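You operate a simulated robot arm through the tools that you are given. There is no shell and no other tool. Be economical: measure what you need, move in short steps, check, and stop when the job is done.

You are at the controls of a simulated two-armed robot. One attempt, no reset.

## Task
Pick up the winder from the top of the repair bench with one hand, pass it to the other hand and put it on the case shelf under the counter.

The check looks at the end state, three seconds after you hand in, the way a careful person would. Anything else that was tipped, shoved, dropped, spilled or broken makes it a failure.

## Robot
Two 7-joint arms with two-finger parallel grippers on one trunk, on a base that drives. Base frame: it is fixed to the floor where the robot stands at the start and does not move with it; the origin is under the middle of the robot, x ahead of it, y to its left, z up. Lengths are in mm, angles in degrees, forces in N, time in s.
The left shoulder is at the start at [60, 147, 543], the right one opposite. With the tool pointing down near the work surface each hand reaches from about 100 to 620 mm from the robot's upright axis, wherever it stands, measured 20 degrees to its own side. Places, roughly: case shelf under the counter [100, 600, 400]. Payload 3.43 kg a hand.
The TCP of each hand is the grasp point between the finger pads, 30 mm short of the fingertips. In the tool frame z runs along the fingers and y along their closing line. The gripper opens to 94 mm. The fingers are 28 mm wide and 10 mm thick; the gripper's body (50 by 96 mm) begins 55 mm behind the TCP.
Orientation is told as [roll, pitch, yaw] about the base's x, y, z axes, in that order, counted from this pose: with the fingers straight down and closing along the base's y, the tool's x points along the base's -x, its y along +y and its z along -z.

## Interface
- The arms move only by the tool step_arm. It takes "left_rows", "right_rows" or both (then of equal length, played together; a hand with none holds still); each is a list of rows, each an object of numbers (a shift or turn left out is 0, a gripper value left out holds the last): "gripper": the gripper command, from -1 (fully open) to 1 (shut), values between in proportion; "tx", "ty", "tz": the shift along the tool's x, y, z in mm; "ax", "ay", "az": the turn, a rotation vector about the tool's x, y, z in degrees. In form: [{"gripper": .., "tx": .., "ty": .., "tz": .., "ax": .., "ay": .., "az": ..}, ...]. A call has 1 to 8 rows; each row is the pose to reach, as a shift and turn from the pose commanded when the call began, along the tool's axes at that moment. A row lasts 0.2 s, in which the tool goes at most 50 mm and 8.6 degrees; a call with a longer step from one row to the next is refused whole, and so is a gripper value outside its range. A pose out of reach is approached as far as the arm can. The call stops where the force on the tool passes 40 N (or 10 N more than at its start, if that is more) or the arm is blocked; 0.2 s more then pass. The fingers move at their own pace (about 72 mm/s each) and stop on an object; they squeeze with about 24 N. The grip force told is the motor's: it shows also when the fingers shut on nothing. Time passes only in rows, and 0.2 s behind the last, so rows that repeat a pose let the fingers close. The reply holds the time, the measured pose of the TCP, the force on the tool along the base axes, the opening and the grip force, in the units named above and with some noise, with the torque about the TCP (base axes, N m) and any sound that the robot's microphone picked up, and new pictures: "show" is both (left out), scene, wrist or none (wrist: the cameras of the hands that moved).
- Cameras (640 x 400 px; columns grow to the right, rows downward): "scene" is now at [45.6, 64.8, 1159.1]; the picture's right is [0.60, -0.80, 0.00], its down [-0.53, -0.40, -0.75] and it looks along [0.60, 0.45, -0.66] (base axes); focal length 214 px, centre (320, 200). "left" rides on the left gripper at [76, -14, -103] in its tool frame; the picture's right is [0.18, 0.98, 0.00], its down [-0.75, 0.14, -0.64] and it looks along [-0.63, 0.12, 0.77] (tool axes); focal length 243 px, centre (320, 200). "right" rides on the right gripper at [76, 14, -103] in its tool frame; the picture's right is [-0.18, 0.98, 0.00], its down [-0.75, -0.14, -0.64] and it looks along [-0.63, -0.12, 0.77] (tool axes); focal length 243 px, centre (320, 200). There is no depth. A picture from a camera that has moved, and an enlarged one, comes with that camera's place and axes in the base frame and with its lens. The place of the scene camera against the robot may be out by one fixed shift of up to 25 mm in any direction.
- move_column(by): slides the trunk up (or, below 0, down) by that many mm; the arms and the scene camera ride with it, the base frame stays. It gives what a move gives, with no picture.
- drive_base(legs): drives the robot by 1 to 6 legs, each [ahead, left, turn to the left] in mm, mm and degrees, along the robot's own axes; the way and the turn of a leg run together, so that a leg with both is an arc; at most 1500 mm and 180 degrees a leg. The arms and the cameras ride along, it lands a little off, and it stops where it bumps. It gives what a move gives, and a new picture of the scene camera.
- head_to(pan, tilt): turns the head with the scene camera to pan (to the left, within 86 degrees either way) and tilt (down, from -29 to 69), counted from straight ahead of the robot. It gives what a move gives, and a new picture of the scene camera.
- inspect(camera, box): a new picture of the part [left, top, right, bottom] of that camera's present view, enlarged. It takes no simulated time.
- finish_job(): hands the job in; it is judged then, once.

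Go step by step. Nothing tells you exact positions but the pictures and the camera data: compare them with the known pose of the tool, close in by small moves and look again before you grip or let go. The budget is 120 turns and 260 pictures, counting those below and the enlarged ones. Unless the task says otherwise, let go and move clear before handing in, and close with one line.

The tools are called after "Call:" as a command line: name --argument value ..., lists and objects as JSON in quotes. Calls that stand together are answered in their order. step_arm: Moves the arms, as the interface text tells. Its arguments: {"type":"object","properties":{"left_rows":{"type":"array","items":{"type":"object","properties":{"gripper":{"type":"number"},"tx":{"type":"number"},"ty":{"type":"number"},"tz":{"type":"number"},"ax":{"type":"number"},"ay":{"type":"number"},"az":{"type":"number"}}}},"right_rows":{"type":"array","items":{"type":"object","properties":{"gripper":{"type":"number"},"tx":{"type":"number"},"ty":{"type":"number"},"tz":{"type":"number"},"ax":{"type":"number"},"ay":{"type":"number"},"az":{"type":"number"}}}},"show":{"type":"string","enum":["both","scene","wrist","none"]}},"required":[]} The other tools are called the same way: move_column (by) slides the trunk up or down; drive_base (legs) drives the base; head_to (pan, tilt) turns the head that bears the scene camera; inspect (camera, box) takes an enlarged picture of a part of a camera's view; finish_job () hands the job in.

At the start:

```text
time: 0.0
left_eef_pos: [311.8, 325.9, 999.2]
left_orientation: [0.1, 0.0, -0.1]
left_force: [-0.1, -0.3, -0.3]
left_wrist_torque: [0.01, -0.03, 0.01]
left_width: 93.9
left_grip_force: 0.0
right_eef_pos: [311.2, 11.5, 997.3]
right_orientation: [0.0, -0.1, 0.0]
right_force: [0.2, 1.0, 0.1]
right_wrist_torque: [0.02, 0.01, 0.04]
right_width: 94.2
right_grip_force: 0.1
trunk travel left (down, up): [-250.0, 0.0]
robot x, y, heading: [-0.6, -2.6, -0.2]
head pan, tilt: [36.9, 41.4]
```

scene: 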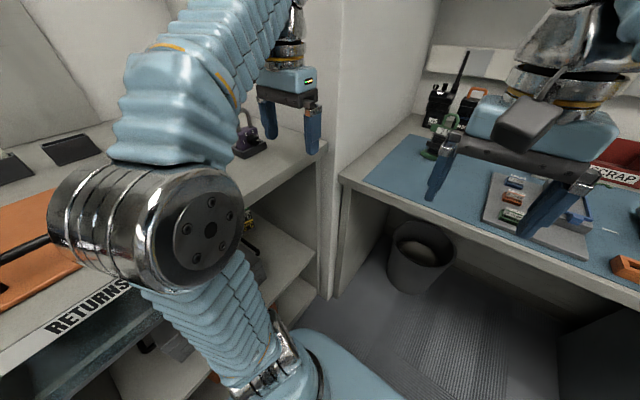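
right: 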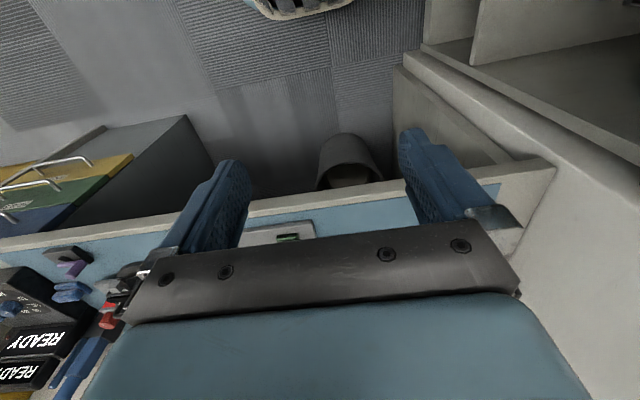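
left: 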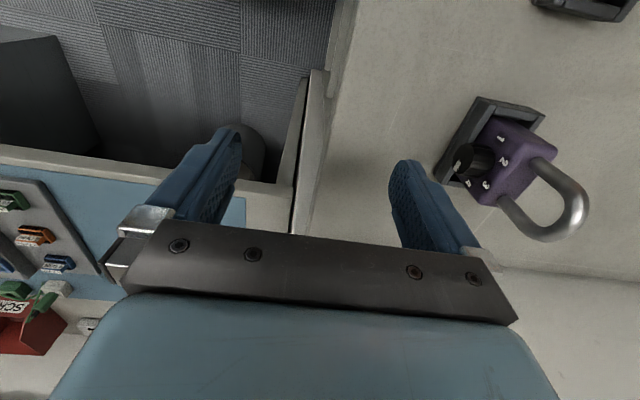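

The scene shows a repair bench ahead with a blue mat, and a counter to the left with shelves under it. I'll turn the head to look for the winder and the shelf.

Call:
head_to --pan 0 --tilt 40

Call:
head_to --pan 80 --tilt 45

```text
time: 1.0
left_eef_pos: [311.3, 326.0, 998.9]
left_orientation: [0.0, 0.0, 0.0]
left_force: [1.0, 0.1, -0.6]
left_wrist_torque: [0.04, 0.0, 0.0]
left_width: 94.1
left_grip_force: 0.1
right_eef_pos: [311.4, 11.9, 998.8]
right_orientation: [0.1, -0.2, 0.0]
right_force: [1.2, 0.7, 0.1]
right_wrist_torque: [-0.01, 0.03, 0.0]
right_width: 94.1
right_grip_force: 0.1
trunk travel left (down, up): [-250.0, 0.0]
robot x, y, heading: [1.4, -1.1, -0.1]
head pan, tilt: [0.0, 40.0]
camera scene: at [63.4, 14.4, 1161.1], right [0.0, -1.0, 0.0], down [-0.64, 0.0, -0.77], along [0.77, 0.0, -0.64], focal length 214 px, centre (320, 200)
```

scene: 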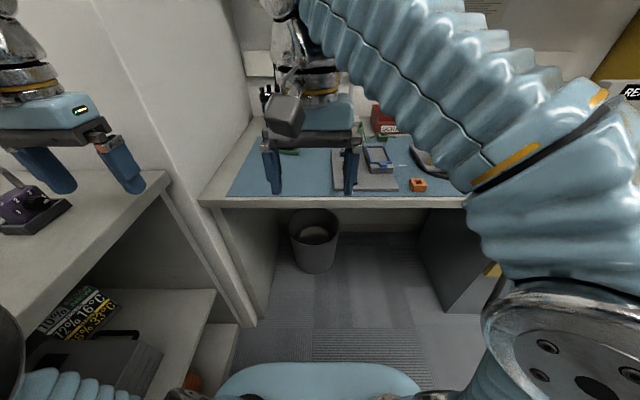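

```text
time: 2.6
left_eef_pos: [311.5, 324.6, 999.2]
left_orientation: [0.0, 0.0, 0.0]
left_force: [0.0, 1.1, 0.5]
left_wrist_torque: [-0.02, 0.02, -0.01]
left_width: 94.0
left_grip_force: 0.1
right_eef_pos: [311.5, 11.3, 999.3]
right_orientation: [0.1, -0.2, 0.1]
right_force: [-0.7, -0.2, -0.2]
right_wrist_torque: [-0.01, -0.01, -0.03]
right_width: 94.1
right_grip_force: 0.2
trunk travel left (down, up): [-250.0, 0.0]
robot x, y, heading: [1.4, 3.6, 0.1]
head pan, tilt: [80.0, 45.0]
camera scene: at [-7.4, 94.4, 1153.8], right [0.98, -0.17, 0.0], down [-0.12, -0.7, -0.71], along [0.12, 0.7, -0.71], focal length 214 px, centre (320, 200)
```

scene: 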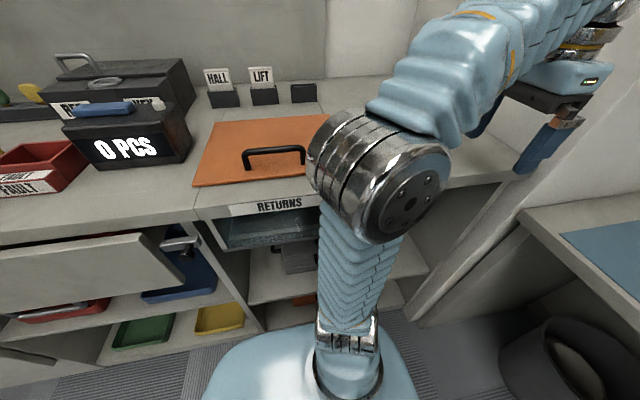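

Next I'll look to the right and enlarge the bench to find the winder.

Call:
head_to --pan -50 --tilt 35

Call:
head_to --pan 10 --tilt 30

Call:
inspect --camera "scene" --box '[220, 100, 540, 300]'

Call:
inspect --camera "right" --box '[0, 120, 320, 400]'

Call:
inspect --camera "left" --box '[0, 140, 240, 360]'

```text
time: 4.7
left_eef_pos: [311.0, 325.4, 999.1]
left_orientation: [0.1, 0.0, 0.0]
left_force: [-0.7, 0.0, 0.2]
left_wrist_torque: [0.02, -0.02, 0.04]
left_width: 94.1
left_grip_force: 0.0
right_eef_pos: [310.4, 11.9, 999.0]
right_orientation: [0.1, -0.2, 0.1]
right_force: [0.6, 0.8, 0.4]
right_wrist_torque: [-0.02, 0.0, 0.0]
right_width: 93.8
right_grip_force: 0.1
trunk travel left (down, up): [-250.0, 0.0]
robot x, y, heading: [1.7, 3.5, -0.1]
head pan, tilt: [-50.0, 35.0]
camera scene: at [35.0, -53.1, 1168.7], right [-0.77, -0.64, 0.0], down [-0.37, 0.44, -0.82], along [0.53, -0.63, -0.57], focal length 214 px, centre (320, 200)
```

scene: 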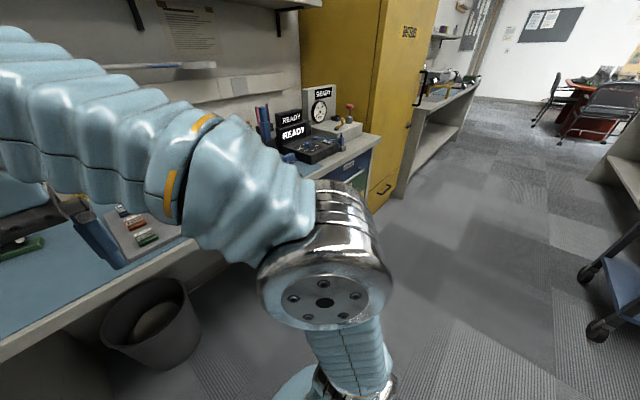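

```text
time: 6.0
left_eef_pos: [311.5, 325.0, 1000.3]
left_orientation: [-0.1, 0.0, 0.1]
left_force: [0.1, -0.5, -0.4]
left_wrist_torque: [-0.03, -0.01, -0.01]
left_width: 93.8
left_grip_force: 0.1
right_eef_pos: [310.7, 11.2, 997.9]
right_orientation: [0.1, -0.2, 0.0]
right_force: [0.2, -0.5, -0.3]
right_wrist_torque: [-0.02, 0.03, -0.02]
right_width: 94.1
right_grip_force: 0.1
trunk travel left (down, up): [-250.0, 0.0]
robot x, y, heading: [-1.2, -1.0, 0.3]
head pan, tilt: [10.0, 30.0]
camera scene: at [67.5, 30.0, 1176.4], right [0.17, -0.98, 0.0], down [-0.49, -0.09, -0.87], along [0.85, 0.15, -0.5], focal length 214 px, centre (320, 200)
```

scene: 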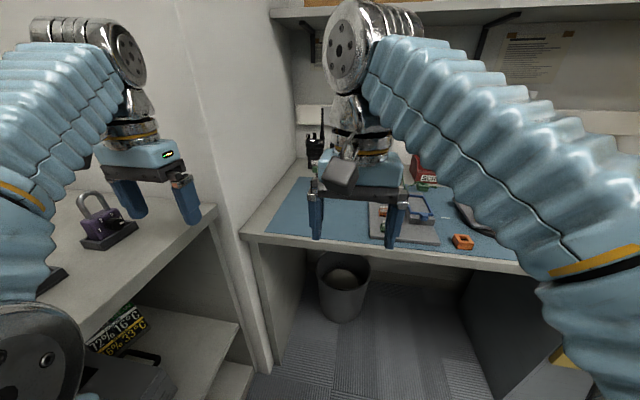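

```text
2.00 times, centred on (380, 200) of scene
camera zoom: at [67.5, 30.0, 1176.4], right [0.17, -0.98, 0.0], down [-0.49, -0.09, -0.87], along [0.85, 0.15, -0.5], focal length 429 px, centre (200, 200)
```

zoom: 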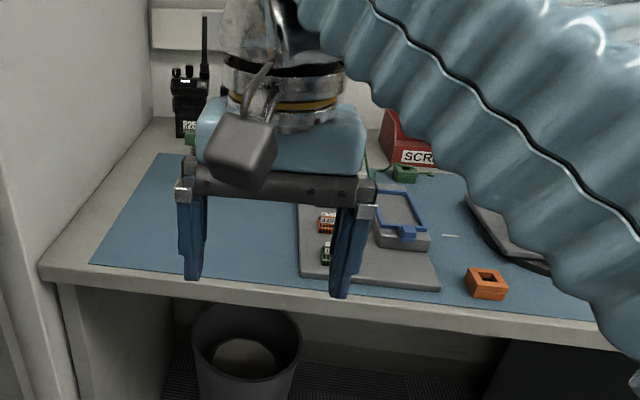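

```text
1.43 times, centred on (160, 260) of right
camera zoom: at [235.9, 25.4, 1100.4], right [0.18, 0.98, 0.0], down [0.75, -0.14, 0.64], along [0.63, -0.12, -0.77], focal length 347 px, centre (549, 114)
```

zoom: 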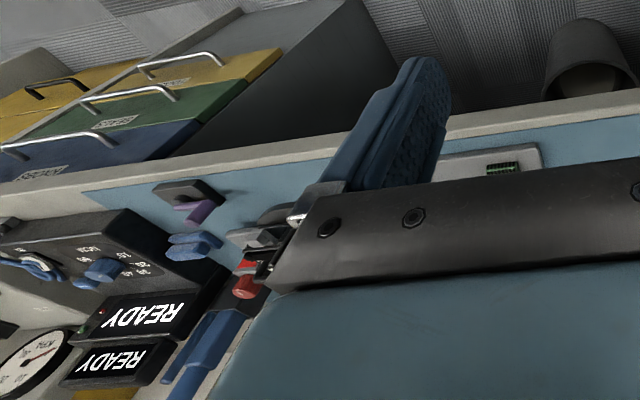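

```text
1.82 times, centred on (120, 250) of left
camera zoom: at [235.4, 311.4, 1101.9], right [-0.18, 0.98, 0.0], down [0.75, 0.14, 0.64], along [0.63, 0.12, -0.77], focal length 441 px, centre (684, 109)
```

zoom: 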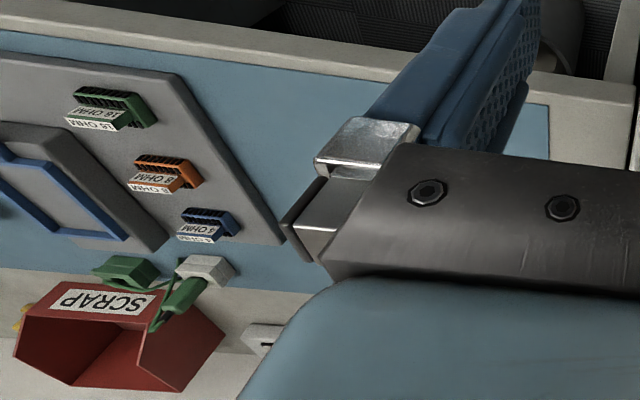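

The right arm hides the middle of the bench, where something green stands near the radio. I'll shift the right hand to the robot's right to uncover it.

Call:
step_arm --right_rows '[{"ty": -40}, {"ty": -80}, {"ty": -120}, {"ty": -160}, {"ty": -200}, {"ty": -240}, {"ty": -280}, {"ty": -300}]' --show "both"

Call:
inspect --camera "scene" --box '[240, 80, 480, 240]'

Call:
inspect --camera "left" --box '[300, 0, 640, 280]'

```text
time: 7.8
left_eef_pos: [312.3, 325.1, 1000.4]
left_orientation: [0.1, -0.1, 0.0]
left_force: [0.7, -0.1, -0.4]
left_wrist_torque: [-0.01, 0.01, 0.0]
left_width: 94.1
left_grip_force: 0.1
right_eef_pos: [312.5, -289.4, 999.0]
right_orientation: [0.2, -0.2, -0.1]
right_force: [-0.3, -1.0, 0.5]
right_wrist_torque: [-0.02, 0.01, -0.01]
right_width: 93.9
right_grip_force: 0.1
trunk travel left (down, up): [-250.0, 0.0]
robot x, y, heading: [-0.4, -0.2, -0.1]
head pan, tilt: [10.0, 30.0]
camera scene: at [67.4, 30.0, 1176.5], right [0.17, -0.98, 0.0], down [-0.49, -0.09, -0.87], along [0.85, 0.15, -0.5], focal length 214 px, centre (320, 200)
camera right: at [237.1, -275.4, 1101.2], right [0.18, 0.98, 0.0], down [0.75, -0.14, 0.64], along [0.63, -0.12, -0.76], focal length 243 px, centre (320, 200)
```

scene: 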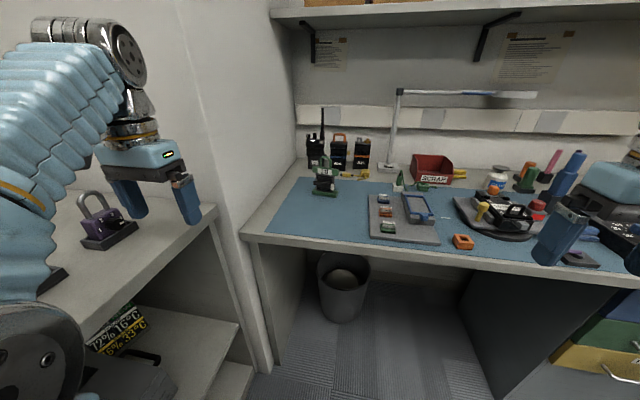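
right: 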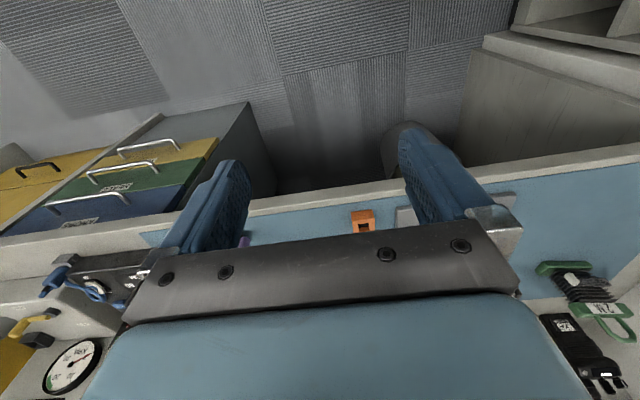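

```text
2.50 times, centred on (360, 160) of scene
camera zoom: at [67.4, 30.0, 1176.5], right [0.17, -0.98, 0.0], down [-0.49, -0.09, -0.87], along [0.85, 0.15, -0.5], focal length 536 px, centre (220, 300)
```

zoom: 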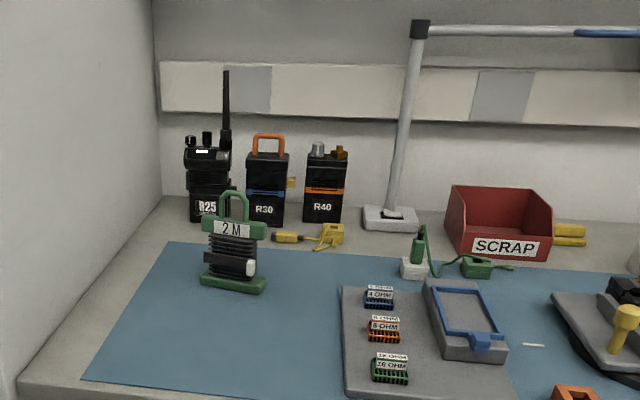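

```text
1.43 times, centred on (470, 140) of left
camera zoom: at [235.4, 311.4, 1101.9], right [-0.18, 0.98, 0.0], down [0.75, 0.14, 0.64], along [0.63, 0.12, -0.77], focal length 347 px, centre (106, 286)
```

zoom: 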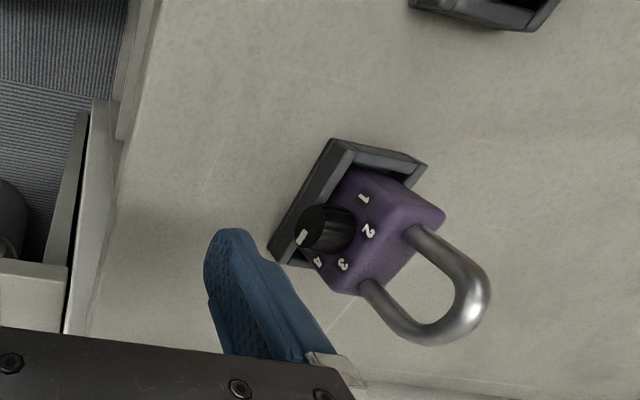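

The winder is the green-framed "2 M" cable winder, standing at about x 745, y 130 on the bench. Next I'll see my base footprint and the shelf under the counter.

Call:
head_to --pan 0 --tilt 69

Call:
head_to --pan 55 --tilt 60

Call:
drive_base --legs '[[0, 0, 45]]'

```text
time: 8.8
left_eef_pos: [312.4, 324.6, 999.1]
left_orientation: [0.1, -0.1, -0.1]
left_force: [-0.3, 0.5, -0.6]
left_wrist_torque: [0.02, 0.02, 0.01]
left_width: 94.2
left_grip_force: 0.0
right_eef_pos: [312.6, -288.1, 999.7]
right_orientation: [0.2, -0.2, 0.1]
right_force: [-0.7, 0.2, -0.1]
right_wrist_torque: [0.04, 0.01, 0.03]
right_width: 94.1
right_grip_force: 0.1
trunk travel left (down, up): [-250.0, 0.0]
robot x, y, heading: [-1.1, -1.8, -0.1]
head pan, tilt: [0.0, 68.8]
camera scene: at [34.4, 14.3, 1125.0], right [0.0, -1.0, 0.0], down [-0.93, 0.0, -0.36], along [0.36, 0.0, -0.93], focal length 214 px, centre (320, 200)
```

scene: 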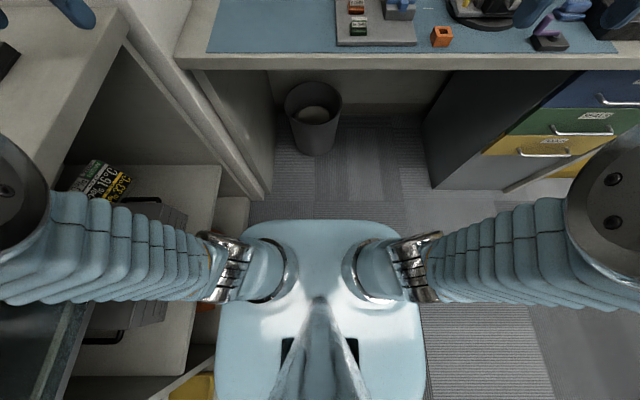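

```text
time: 10.1
left_eef_pos: [311.3, 325.4, 999.1]
left_orientation: [0.1, 0.1, 0.1]
left_force: [1.0, -0.2, 0.3]
left_wrist_torque: [0.01, 0.05, -0.01]
left_width: 94.1
left_grip_force: 0.1
right_eef_pos: [312.2, -289.0, 999.5]
right_orientation: [0.1, -0.2, 0.0]
right_force: [-0.2, -0.3, -0.8]
right_wrist_torque: [-0.01, 0.0, -0.04]
right_width: 94.1
right_grip_force: 0.0
trunk travel left (down, up): [-250.0, 0.0]
robot x, y, heading: [1.3, -3.0, 0.1]
head pan, tilt: [55.0, 60.0]
camera scene: at [16.7, 68.9, 1134.4], right [0.82, -0.57, 0.0], down [-0.5, -0.71, -0.5], along [0.29, 0.41, -0.87], focal length 214 px, centre (320, 200)
```

scene: 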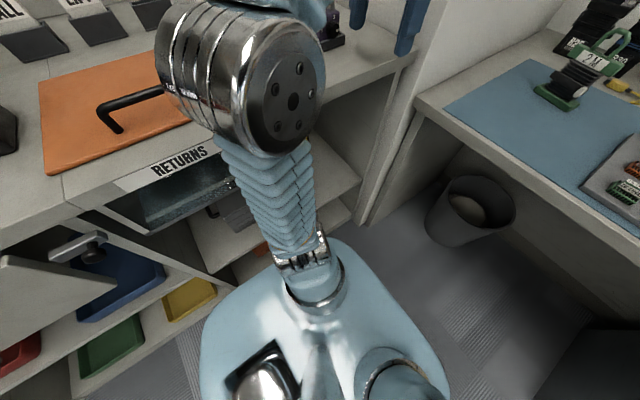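

```text
time: 11.5
left_eef_pos: [206.7, 395.9, 1002.5]
left_orientation: [0.1, -1.4, 15.7]
left_force: [5.5, -10.7, 10.0]
left_wrist_torque: [0.08, 0.02, -0.26]
left_width: 87.3
left_grip_force: 0.0
right_eef_pos: [384.3, -183.3, 999.8]
right_orientation: [0.4, -0.3, 17.4]
right_force: [0.7, 0.4, 0.0]
right_wrist_torque: [0.05, -0.03, 0.0]
right_width: 94.0
right_grip_force: 0.1
trunk travel left (down, up): [-250.0, 0.0]
robot x, y, heading: [1.6, 1.4, 17.6]
head pan, tilt: [55.0, 60.0]
stopped in leg 1: the force on the tool passed its limit at 68 N (the readings are from after the stop); the commanded pose is now the measured one
camera scene: at [0.7, 67.1, 1134.4], right [0.95, -0.3, 0.0], down [-0.26, -0.82, -0.5], along [0.15, 0.48, -0.87], focal length 214 px, centre (320, 200)
```

scene: 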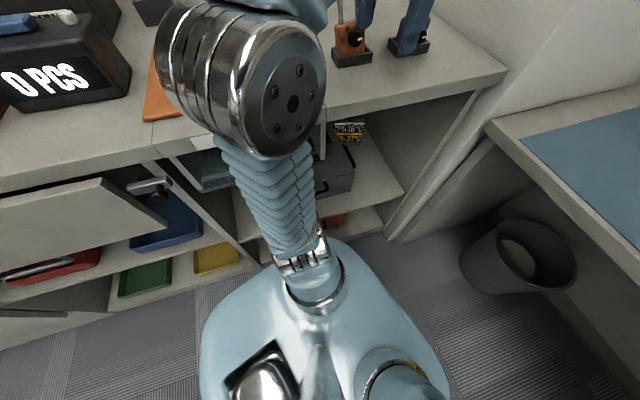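

The left finger touched something, likely the orange padlock on the counter. I'll look before moving.

Call:
inspect --camera "left" --box '[0, 0, 640, 400]'

Call:
inspect --camera "scene" --box '[300, 0, 460, 100]'

```text
1.00 times, centred on (320, 200) of left (not enlarged: the box is as wide or as high as the picture)
camera zoom: at [135.1, 361.3, 1104.0], right [-0.44, 0.9, 0.0], down [0.67, 0.34, 0.66], along [0.59, 0.29, -0.75], focal length 243 px, centre (320, 200)
```

zoom: 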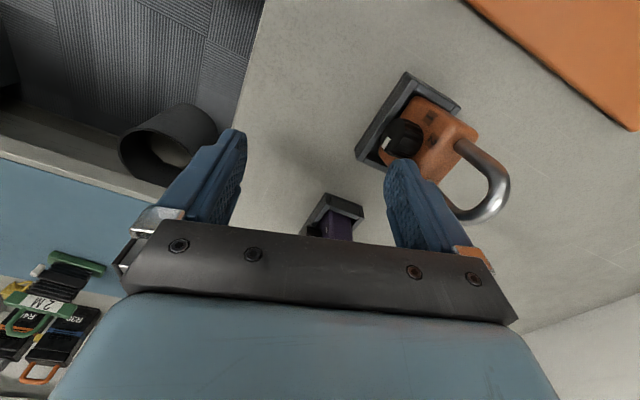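

```text
4.00 times, centred on (380, 50) of scene
camera zoom: at [0.7, 67.1, 1134.4], right [0.95, -0.3, 0.0], down [-0.26, -0.82, -0.5], along [0.15, 0.48, -0.87], focal length 858 px, centre (80, 800)
```

zoom: 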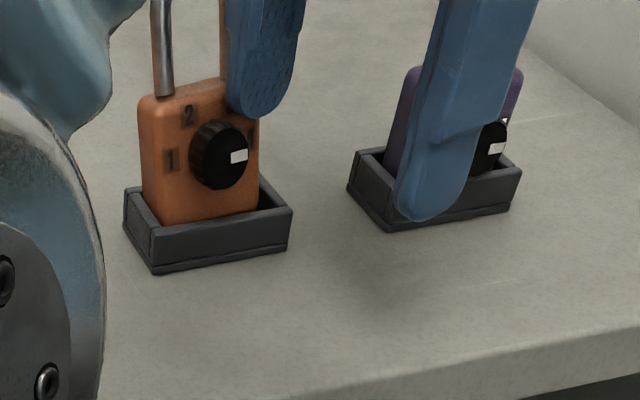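

The padlock still stands in its holder with the finger leaning against it. I'll rotate back the way I came and then raise the arm.

Call:
drive_base --legs '[[0, 0, -17.6]]'

Call:
inspect --camera "left" --box '[0, 0, 640, 400]'

```text
time: 12.9
left_eef_pos: [315.9, 320.1, 1002.6]
left_orientation: [-0.1, -1.3, -1.4]
left_force: [0.4, 0.0, 0.4]
left_wrist_torque: [-0.01, -0.02, 0.02]
left_width: 94.0
left_grip_force: 0.0
right_eef_pos: [313.9, -289.0, 999.9]
right_orientation: [0.1, -0.2, 0.0]
right_force: [0.0, 0.1, -0.6]
right_wrist_torque: [0.02, 0.0, -0.01]
right_width: 94.1
right_grip_force: 0.1
trunk travel left (down, up): [-250.0, 0.0]
robot x, y, heading: [-1.9, 1.1, 0.1]
head pan, tilt: [55.0, 60.0]
camera scene: at [16.9, 68.8, 1134.4], right [0.82, -0.57, 0.0], down [-0.5, -0.71, -0.5], along [0.29, 0.41, -0.87], focal length 214 px, centre (320, 200)
```

scene: 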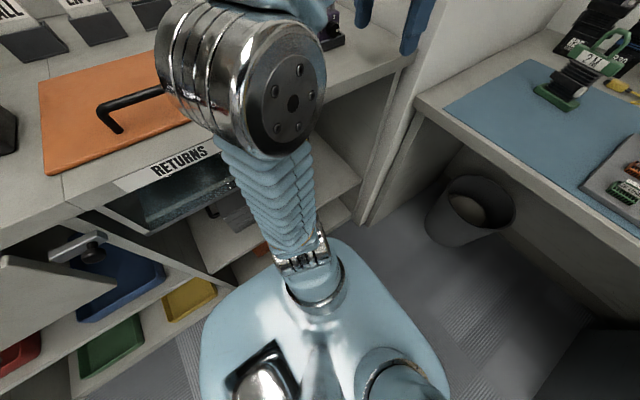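

```text
1.00 times, centred on (320, 200) of left (not enlarged: the box is as wide or as high as the picture)
camera zoom: at [237.0, 307.4, 1103.1], right [-0.16, 0.99, 0.0], down [0.74, 0.12, 0.66], along [0.65, 0.1, -0.75], focal length 243 px, centre (320, 200)
```

zoom: 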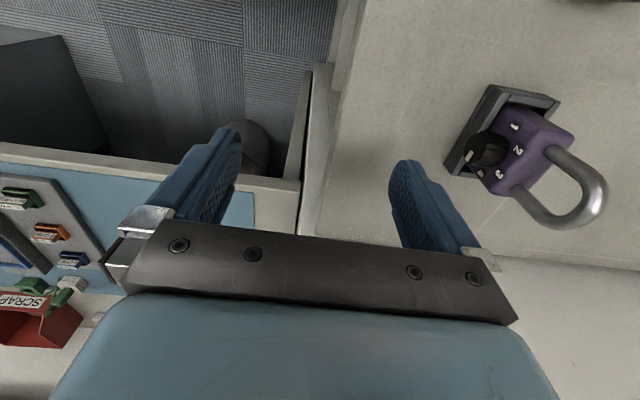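

The padlock is untouched in its holder. I'll bring the left hand in from the counter, up to about y 130, then drive ahead toward the bench.

Call:
step_arm --left_rows '[{"ty": -30, "tz": -15}, {"ty": -65, "tz": -30}, {"ty": -105, "tz": -40}, {"ty": -145, "tz": -40}, {"ty": -180, "tz": -40}, {"ty": -190, "tz": -40}]' --show "none"

Call:
head_to --pan 45 --tilt 55

Call:
inspect --camera "left" --box '[0, 0, 640, 400]'

```text
time: 14.3
left_eef_pos: [294.1, 142.5, 1008.9]
left_orientation: [0.0, -1.7, -1.5]
left_force: [-1.0, -0.3, -0.3]
left_wrist_torque: [-0.01, 0.0, 0.01]
left_width: 93.9
left_grip_force: 0.0
left hand out of reach, approached as far as the arm can: row 1, 2, 3, 4, 5, 6
right_eef_pos: [311.8, -289.3, 999.8]
right_orientation: [0.1, -0.2, 0.1]
right_force: [-0.9, -0.7, 0.9]
right_wrist_torque: [0.0, -0.03, -0.02]
right_width: 94.1
right_grip_force: 0.1
trunk travel left (down, up): [-250.0, 0.0]
robot x, y, heading: [1.9, -0.3, -0.1]
head pan, tilt: [55.0, 60.0]
```

```text
time: 15.0
left_eef_pos: [294.9, 142.3, 1009.5]
left_orientation: [0.1, -1.7, -1.6]
left_force: [0.8, -0.2, -0.5]
left_wrist_torque: [-0.01, 0.02, -0.02]
left_width: 94.0
left_grip_force: 0.0
right_eef_pos: [311.5, -288.3, 1000.0]
right_orientation: [0.1, -0.2, 0.1]
right_force: [0.2, 0.3, -1.1]
right_wrist_torque: [-0.02, -0.02, -0.04]
right_width: 93.7
right_grip_force: 0.0
trunk travel left (down, up): [-250.0, 0.0]
robot x, y, heading: [1.0, -2.2, -0.2]
head pan, tilt: [45.0, 55.0]
camera scene: at [29.6, 65.2, 1140.4], right [0.71, -0.71, 0.0], down [-0.58, -0.58, -0.57], along [0.41, 0.41, -0.82], focal length 214 px, centre (320, 200)
```

scene: 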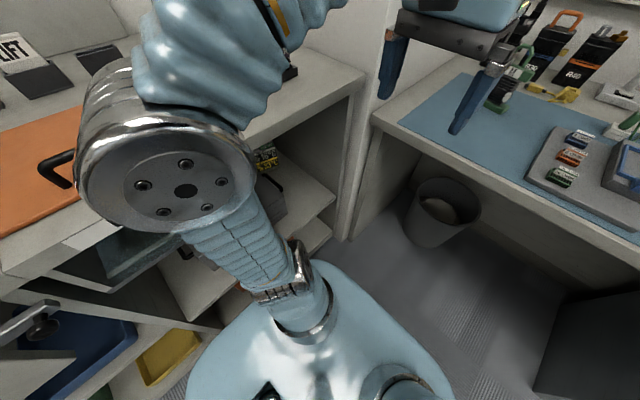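

```text
1.00 times, centred on (320, 200) of left (not enlarged: the box is as wide or as high as the picture)
camera zoom: at [215.7, 130.8, 1109.0], right [-0.16, 0.99, -0.01], down [0.74, 0.12, 0.66], along [0.66, 0.1, -0.75], focal length 243 px, centre (320, 200)
```

zoom: 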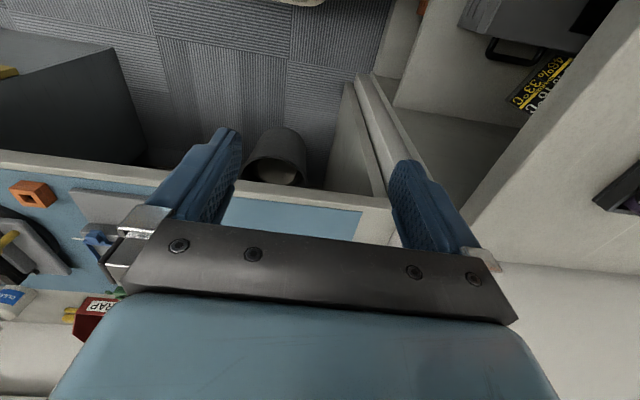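

The left hand is at about (295, 142, 1009). The winder is at about (748, 132), so I'll drive ahead 200 mm and a little right to keep the elbow off the counter.

Call:
drive_base --legs '[[0, -60, 0], [200, 0, 0]]'

Call:
head_to --pan 25 --tilt 45

Call:
inspect --camera "left" --box '[0, 0, 640, 400]'

```text
time: 17.2
left_eef_pos: [494.7, 84.2, 1009.4]
left_orientation: [0.0, -1.7, -1.3]
left_force: [0.4, 0.2, 1.1]
left_wrist_torque: [-0.02, -0.02, 0.02]
left_width: 94.0
left_grip_force: 0.0
right_eef_pos: [514.4, -347.3, 999.2]
right_orientation: [0.1, -0.2, 0.2]
right_force: [-0.1, 0.6, 0.6]
right_wrist_torque: [0.02, -0.03, 0.01]
right_width: 94.0
right_grip_force: 0.1
trunk travel left (down, up): [-250.0, 0.0]
robot x, y, heading: [200.7, -59.2, 0.0]
head pan, tilt: [45.0, 55.0]
camera scene: at [230.6, 5.2, 1140.4], right [0.71, -0.7, 0.0], down [-0.58, -0.58, -0.57], along [0.4, 0.41, -0.82], focal length 214 px, centre (320, 200)
```

scene: 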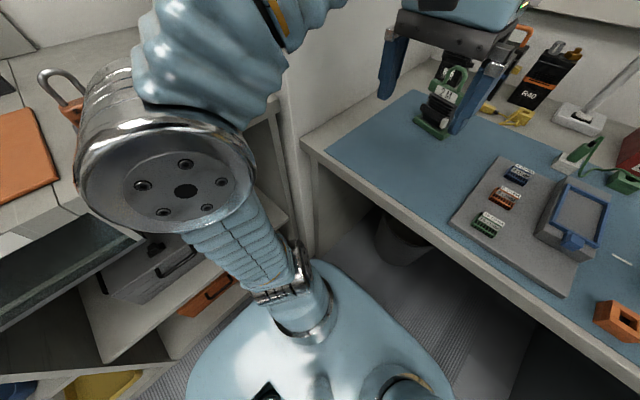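

```text
time: 18.0
left_eef_pos: [497.0, 83.6, 1009.4]
left_orientation: [-0.1, -1.6, -1.3]
left_force: [0.4, 0.0, -0.1]
left_wrist_torque: [0.01, -0.01, 0.01]
left_width: 94.3
left_grip_force: 0.1
right_eef_pos: [514.9, -346.9, 999.7]
right_orientation: [0.1, -0.1, 0.2]
right_force: [0.0, -0.3, 0.7]
right_wrist_torque: [0.01, -0.02, -0.01]
right_width: 94.0
right_grip_force: 0.0
trunk travel left (down, up): [-250.0, 0.0]
robot x, y, heading: [199.2, -64.4, 0.3]
head pan, tilt: [25.0, 45.0]
camera scene: at [253.6, -11.3, 1153.8], right [0.43, -0.9, 0.0], down [-0.64, -0.3, -0.71], along [0.64, 0.3, -0.71], focal length 214 px, centre (320, 200)
```

scene: 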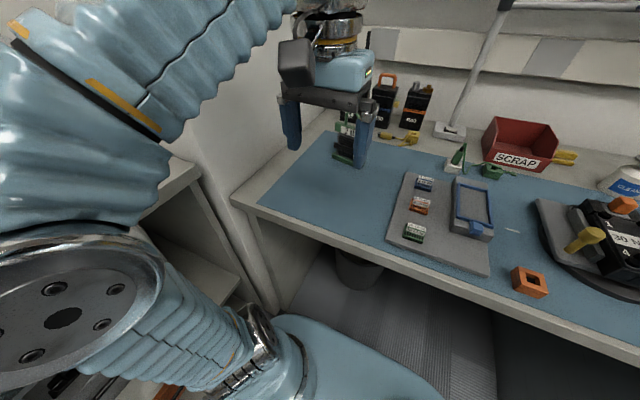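

```text
1.00 times, centred on (320, 200) of left (not enlarged: the box is as wide or as high as the picture)
camera zoom: at [416.6, 71.7, 1109.0], right [-0.16, 0.99, -0.01], down [0.74, 0.12, 0.66], along [0.66, 0.1, -0.75], focal length 243 px, centre (320, 200)
```

zoom: 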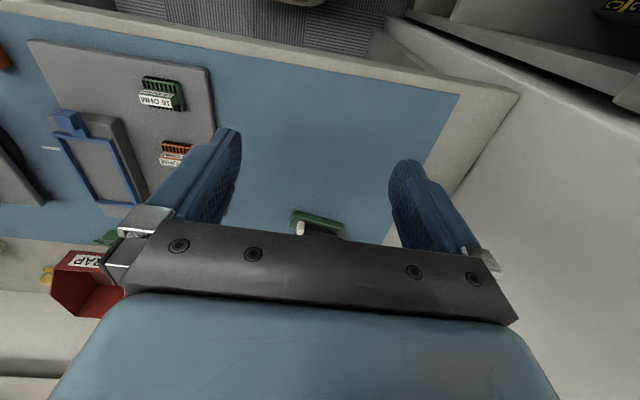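

The winder stands behind the left gripper, at about (750, 120). I'll pull the left hand back and bring the right hand left to get a clear view with both.

Call:
step_arm --left_rows '[{"tx": 20}, {"tx": 45}, {"tx": 75}, {"tx": 105}, {"tx": 130}, {"tx": 140}, {"tx": 140}]' --right_rows '[{"ty": 20}, {"ty": 50}, {"ty": 80}, {"ty": 110}, {"ty": 140}, {"ty": 170}, {"ty": 170}]'

Call:
inspect --camera "scene" --box '[280, 80, 440, 180]'

```text
time: 19.6
left_eef_pos: [370.2, 78.2, 975.6]
left_orientation: [0.0, -1.7, -1.3]
left_force: [0.4, 0.4, -0.4]
left_wrist_torque: [0.03, -0.03, 0.02]
left_width: 94.0
left_grip_force: 0.0
left hand out of reach, approached as far as the arm can: row 2, 3, 4, 5, 6, 7
right_eef_pos: [514.9, -179.0, 999.3]
right_orientation: [0.1, -0.2, 0.1]
right_force: [1.3, -0.2, 0.4]
right_wrist_torque: [-0.01, -0.07, -0.03]
right_width: 94.0
right_grip_force: 0.0
trunk travel left (down, up): [-250.0, 0.0]
robot x, y, heading: [203.2, -57.4, 0.0]
head pan, tilt: [25.0, 45.0]
camera scene: at [253.3, -11.4, 1153.8], right [0.43, -0.9, 0.0], down [-0.64, -0.3, -0.71], along [0.64, 0.3, -0.71], focal length 214 px, centre (320, 200)
camera right: at [439.7, -165.3, 1100.4], right [0.18, 0.98, 0.0], down [0.75, -0.14, 0.64], along [0.63, -0.11, -0.76], focal length 243 px, centre (320, 200)
camera left: at [290.1, 65.8, 1075.3], right [-0.16, 0.99, -0.01], down [0.74, 0.12, 0.66], along [0.66, 0.1, -0.75], focal length 243 px, centre (320, 200)
```

scene: 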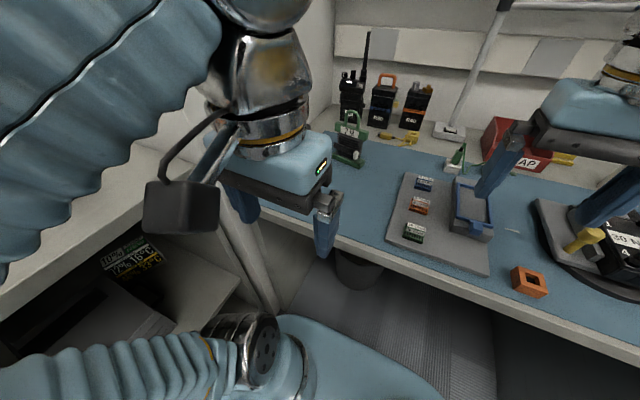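
right: 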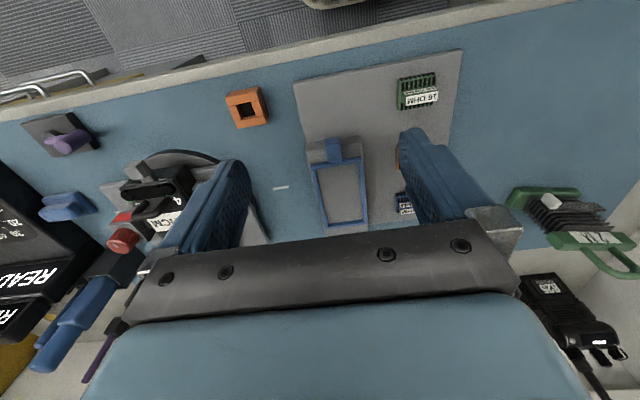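
left: 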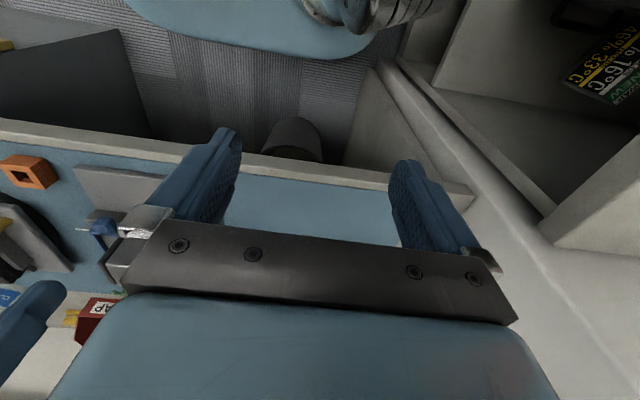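

```text
4.00 times, centred on (360, 130) of scene
camera zoom: at [253.3, -11.4, 1153.8], right [0.43, -0.9, 0.0], down [-0.64, -0.3, -0.71], along [0.64, 0.3, -0.71], focal length 858 px, centre (160, 480)
```

zoom: 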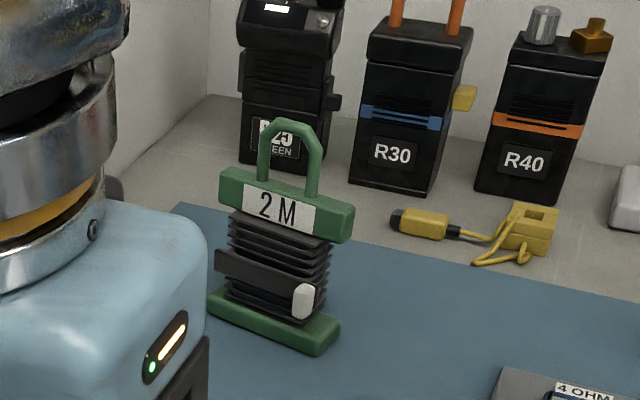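

The winder is clear now. Its base front edge is at about x 740, y 89 to 193, with the bar about 900 high and the loop handle on top up to about 940. Picking straight down is out of reach that far forward, so I'll tilt the left hand forward and take the loop by its two legs.

Call:
step_arm --left_rows '[{"tx": -28, "ty": 8, "tz": 4, "ay": -8.5}, {"tx": -57, "ty": 17, "tz": 8, "ay": -17}, {"tx": -85, "ty": 25, "tz": 12, "ay": -25.5}, {"tx": -114, "ty": 34, "tz": 16, "ay": -34}, {"tx": -142, "ty": 42, "tz": 20, "ay": -42.5}, {"tx": -171, "ty": 51, "tz": 24, "ay": -51}, {"tx": -200, "ty": 60, "tz": 28, "ay": -59.5}, {"tx": -228, "ty": 68, "tz": 32, "ay": -68}]'

```text
time: 21.4
left_eef_pos: [600.9, 139.9, 951.0]
left_orientation: [0.1, -69.7, -1.4]
left_force: [1.1, 0.4, 0.8]
left_wrist_torque: [-0.02, 0.03, 0.0]
left_width: 94.1
left_grip_force: 0.1
right_eef_pos: [515.6, -178.4, 998.4]
right_orientation: [0.1, -0.2, 0.2]
right_force: [0.1, -0.5, -0.2]
right_wrist_torque: [0.04, -0.02, -0.01]
right_width: 94.1
right_grip_force: 0.1
trunk travel left (down, up): [-250.0, 0.0]
robot x, y, heading: [204.5, -56.5, 0.2]
head pan, tilt: [25.0, 45.0]
camera scene: at [253.5, -11.3, 1153.9], right [0.43, -0.9, 0.0], down [-0.64, -0.3, -0.71], along [0.64, 0.3, -0.71], focal length 214 px, centre (320, 200)
camera left: at [478.2, 128.6, 914.5], right [-0.04, 0.98, -0.17], down [-0.34, 0.15, 0.93], along [0.94, 0.1, 0.33], focal length 243 px, centre (320, 200)
```

scene: 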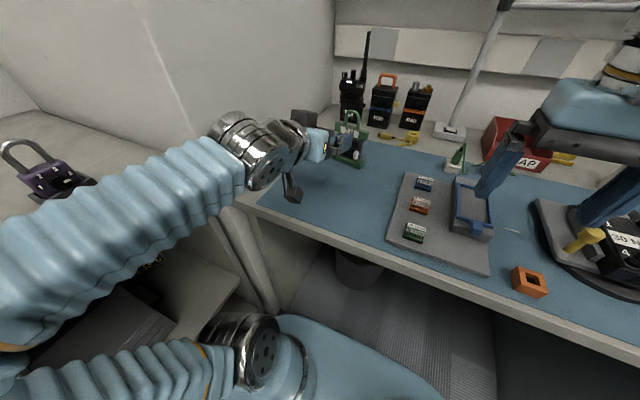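
left: 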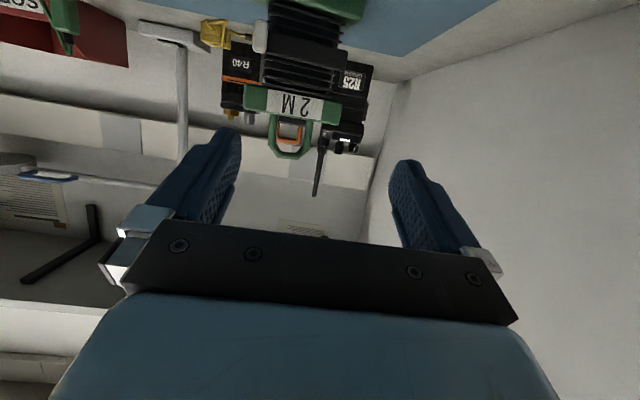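

The left wrist camera shows the loop clearly at about (735, 113, 943). I'll close in partway with the hand level and look again.

Call:
step_arm --left_rows '[{"tx": -8, "ty": -13, "tz": 25, "ay": -3}, {"tx": -15, "ty": -25, "tz": 50, "ay": -5.5}, {"tx": -15, "ty": -25, "tz": 63, "ay": -5.5}]'

Call:
inspect --camera "left" --box '[200, 40, 440, 190]'

Call:
inspect --camera "scene" --box '[260, 80, 420, 180]'

```text
time: 22.2
left_eef_pos: [665.2, 113.5, 943.6]
left_orientation: [-0.1, -75.2, -1.1]
left_force: [-0.8, 0.7, 0.4]
left_wrist_torque: [0.01, -0.03, 0.0]
left_width: 94.0
left_grip_force: 0.0
right_eef_pos: [515.4, -179.4, 998.3]
right_orientation: [0.1, -0.3, 0.1]
right_force: [-0.2, 0.1, 0.1]
right_wrist_torque: [0.01, -0.01, 0.02]
right_width: 94.0
right_grip_force: 0.0
trunk travel left (down, up): [-250.0, 0.0]
robot x, y, heading: [200.6, -63.9, 0.3]
head pan, tilt: [25.0, 45.0]
camera scene: at [253.5, -11.4, 1153.8], right [0.43, -0.9, 0.0], down [-0.64, -0.3, -0.71], along [0.64, 0.3, -0.71], focal length 214 px, centre (320, 200)
camera left: at [546.2, 101.8, 896.4], right [-0.02, 0.98, -0.18], down [-0.43, 0.15, 0.89], along [0.9, 0.1, 0.41], focal length 243 px, centre (320, 200)
```

scene: 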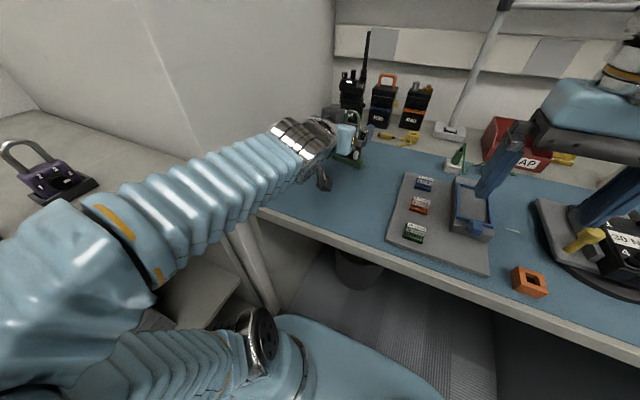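
left: 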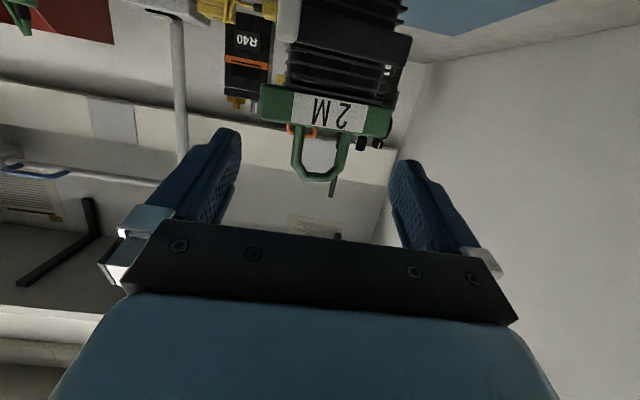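

```text
2.67 times, centred on (320, 115) of left
camera zoom: at [546.2, 101.8, 896.4], right [-0.02, 0.98, -0.18], down [-0.43, 0.15, 0.89], along [0.9, 0.1, 0.41], focal length 647 px, centre (320, 427)
```

zoom: 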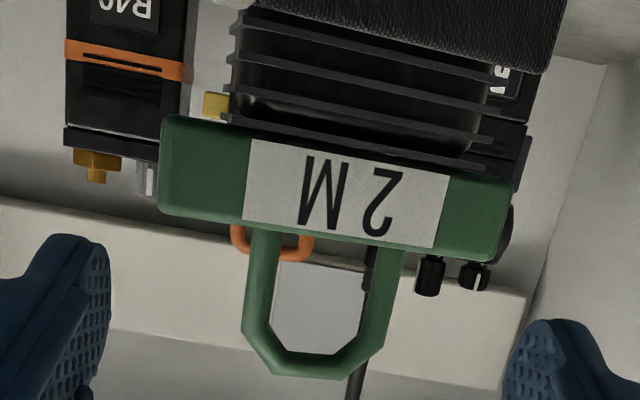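

```text
4.00 times, centred on (340, 130) of scene
camera zoom: at [253.5, -11.4, 1153.8], right [0.43, -0.9, 0.0], down [-0.64, -0.3, -0.71], along [0.64, 0.3, -0.71], focal length 858 px, centre (240, 480)
```

zoom: 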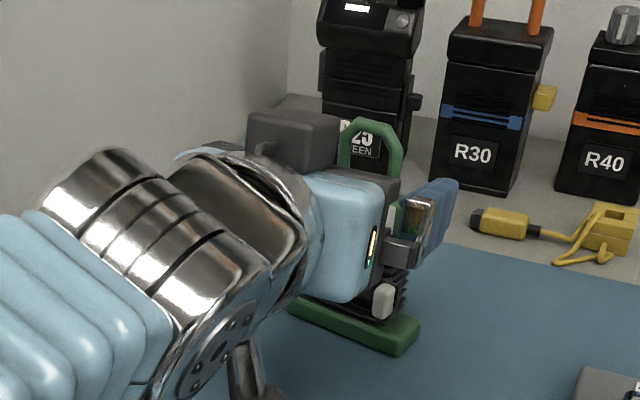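

The loop is at about x 733, y 114, z 923 to 963, and the open fingers straddle it. I'll advance so the pads sit either side of the loop legs, just above the bar.

Call:
step_arm --left_rows '[{"tx": -9, "ty": 1, "tz": 25}, {"tx": -16, "ty": 2, "tz": 48}, {"tx": -17, "ty": 2, "tz": 66}, {"tx": -17, "ty": 2, "tz": 66}]'

Call:
inspect --camera "left" --box '[200, 100, 440, 250]'

Call:
inspect --camera "scene" --box '[260, 80, 420, 180]'

```text
time: 23.2
left_eef_pos: [733.0, 114.0, 944.6]
left_orientation: [0.0, -75.2, -1.2]
left_force: [-0.1, 1.0, 0.7]
left_wrist_torque: [0.0, -0.02, 0.02]
left_width: 93.7
left_grip_force: 0.0
right_eef_pos: [515.7, -177.8, 999.7]
right_orientation: [0.1, -0.1, 0.2]
right_force: [-0.7, -0.6, 0.1]
right_wrist_torque: [0.0, 0.0, 0.0]
right_width: 94.1
right_grip_force: 0.1
trunk travel left (down, up): [-250.0, 0.0]
robot x, y, heading: [200.8, -60.0, 0.3]
head pan, tilt: [25.0, 45.0]
camera scene: at [253.7, -11.3, 1153.8], right [0.43, -0.9, 0.0], down [-0.64, -0.3, -0.71], along [0.64, 0.3, -0.71], focal length 214 px, centre (320, 200)
camera left: at [614.1, 103.4, 895.7], right [-0.03, 0.98, -0.18], down [-0.42, 0.15, 0.89], along [0.9, 0.1, 0.41], focal length 243 px, centre (320, 200)
```

scene: 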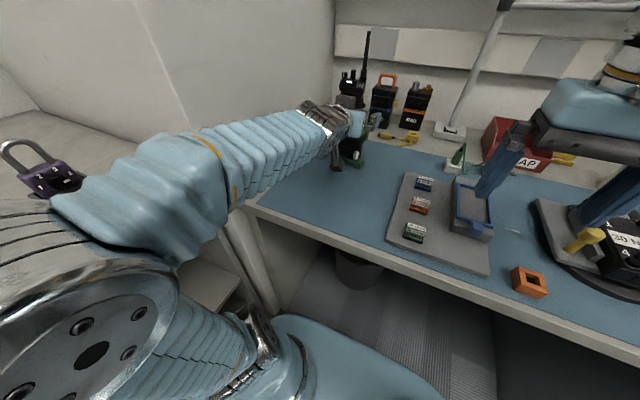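
left: 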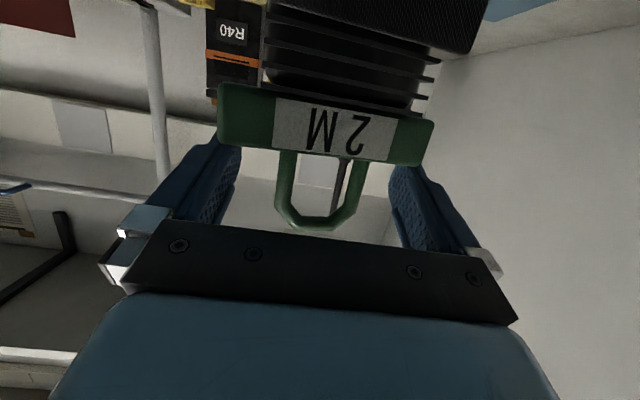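

```text
2.67 times, centred on (320, 175) of left
camera zoom: at [614.1, 103.4, 895.7], right [-0.03, 0.98, -0.18], down [-0.42, 0.15, 0.89], along [0.9, 0.1, 0.41], focal length 647 px, centre (320, 267)
```

zoom: 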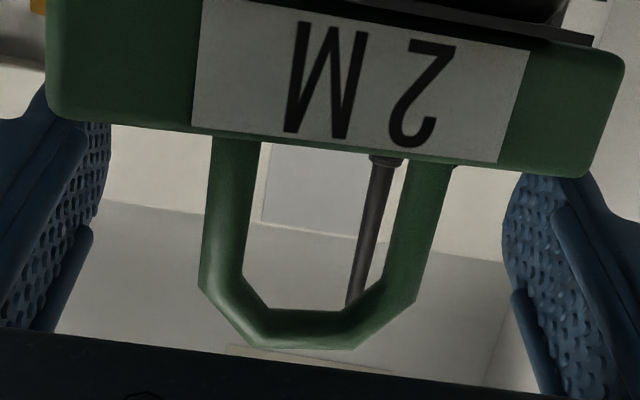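

```text
4.00 times, centred on (340, 130) of scene
camera zoom: at [253.7, -11.3, 1153.8], right [0.43, -0.9, 0.0], down [-0.64, -0.3, -0.71], along [0.64, 0.3, -0.71], focal length 858 px, centre (240, 480)
```

zoom: 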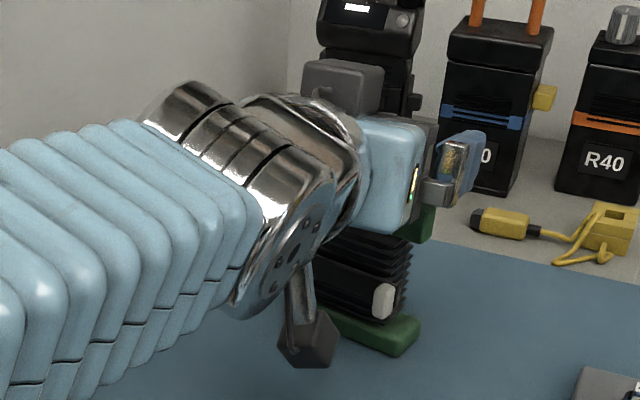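

The fingers are well centred on the loop legs with the bar below. I'll close.

Call:
step_arm --left_rows '[{"gripper": 1}, {"gripper": 1}, {"gripper": 1}, {"gripper": 1}, {"gripper": 1}]' --show "wrist"

```text
time: 24.4
left_eef_pos: [732.0, 114.9, 943.8]
left_orientation: [0.0, -75.3, -1.3]
left_force: [0.7, -1.1, 1.3]
left_wrist_torque: [0.07, -0.01, 0.06]
left_width: 44.8
left_grip_force: 24.5
right_eef_pos: [514.1, -179.5, 998.1]
right_orientation: [0.0, -0.2, 0.2]
right_force: [0.0, -0.5, 0.2]
right_wrist_torque: [0.01, 0.01, 0.01]
right_width: 93.8
right_grip_force: 0.1
trunk travel left (down, up): [-250.0, 0.0]
robot x, y, heading: [205.1, -61.0, 0.1]
head pan, tilt: [25.0, 45.0]
camera left: at [613.8, 103.2, 895.9], right [-0.02, 0.98, -0.18], down [-0.43, 0.15, 0.89], along [0.9, 0.1, 0.41], focal length 243 px, centre (320, 200)
```

left: 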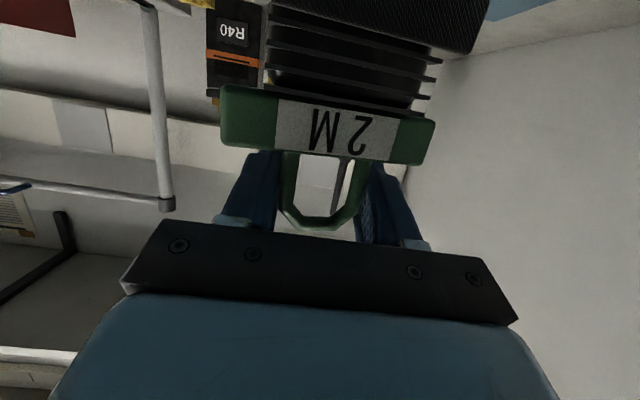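

It's held at 44.8 mm. I'll lift straight up slowly.

Call:
step_arm --left_rows '[{"tx": -10, "tz": -2.6, "gripper": 1}, {"tx": -19, "tz": -5, "gripper": 1}, {"tx": -34, "tz": -9, "gripper": 1}, {"tx": -48, "tz": -13, "gripper": 1}, {"tx": -48, "tz": -13, "gripper": 1}]'

Call:
inspect --camera "scene" --box '[280, 80, 440, 180]'

```text
time: 25.6
left_eef_pos: [732.9, 116.0, 993.7]
left_orientation: [0.1, -75.2, -1.2]
left_force: [-0.8, -0.3, -1.6]
left_wrist_torque: [-0.01, -0.05, 0.03]
left_width: 44.5
left_grip_force: 24.3
right_eef_pos: [515.6, -178.7, 997.5]
right_orientation: [0.1, -0.2, 0.2]
right_force: [-0.3, -1.3, -0.6]
right_wrist_torque: [0.0, 0.02, 0.0]
right_width: 94.0
right_grip_force: 0.0
trunk travel left (down, up): [-250.0, 0.0]
robot x, y, heading: [201.6, -61.9, 0.1]
head pan, tilt: [25.0, 45.0]
camera scene: at [253.7, -11.3, 1153.8], right [0.43, -0.9, 0.0], down [-0.64, -0.3, -0.71], along [0.64, 0.3, -0.71], focal length 214 px, centre (320, 200)
camera left: at [614.7, 103.9, 945.9], right [-0.03, 0.98, -0.18], down [-0.42, 0.15, 0.89], along [0.91, 0.1, 0.41], focal length 243 px, centre (320, 200)
```

scene: 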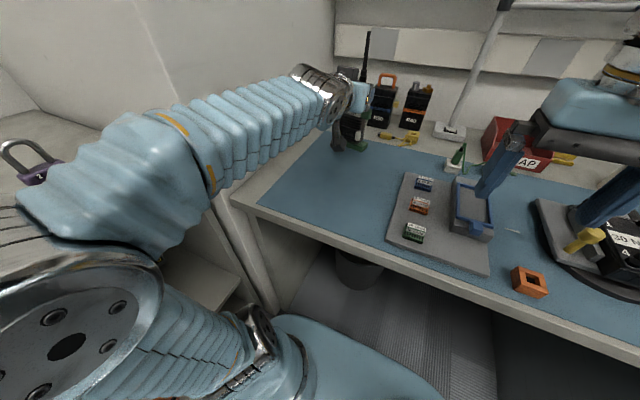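
left: 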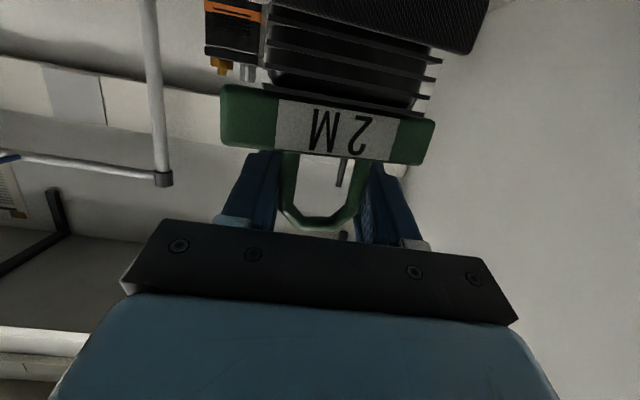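

```text
4.00 times, centred on (360, 130) of scene
camera zoom: at [253.7, -11.3, 1153.8], right [0.43, -0.9, 0.0], down [-0.64, -0.3, -0.71], along [0.64, 0.3, -0.71], focal length 858 px, centre (160, 480)
```

zoom: 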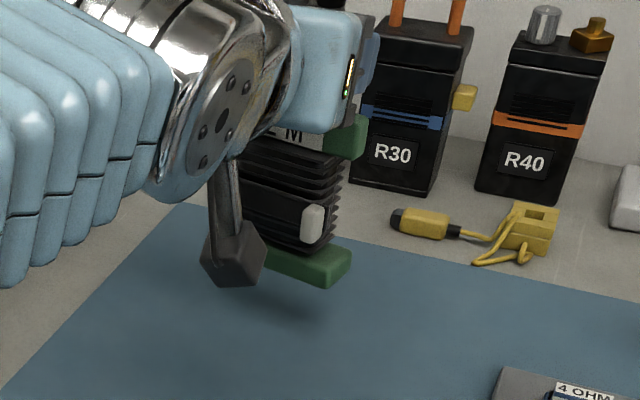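

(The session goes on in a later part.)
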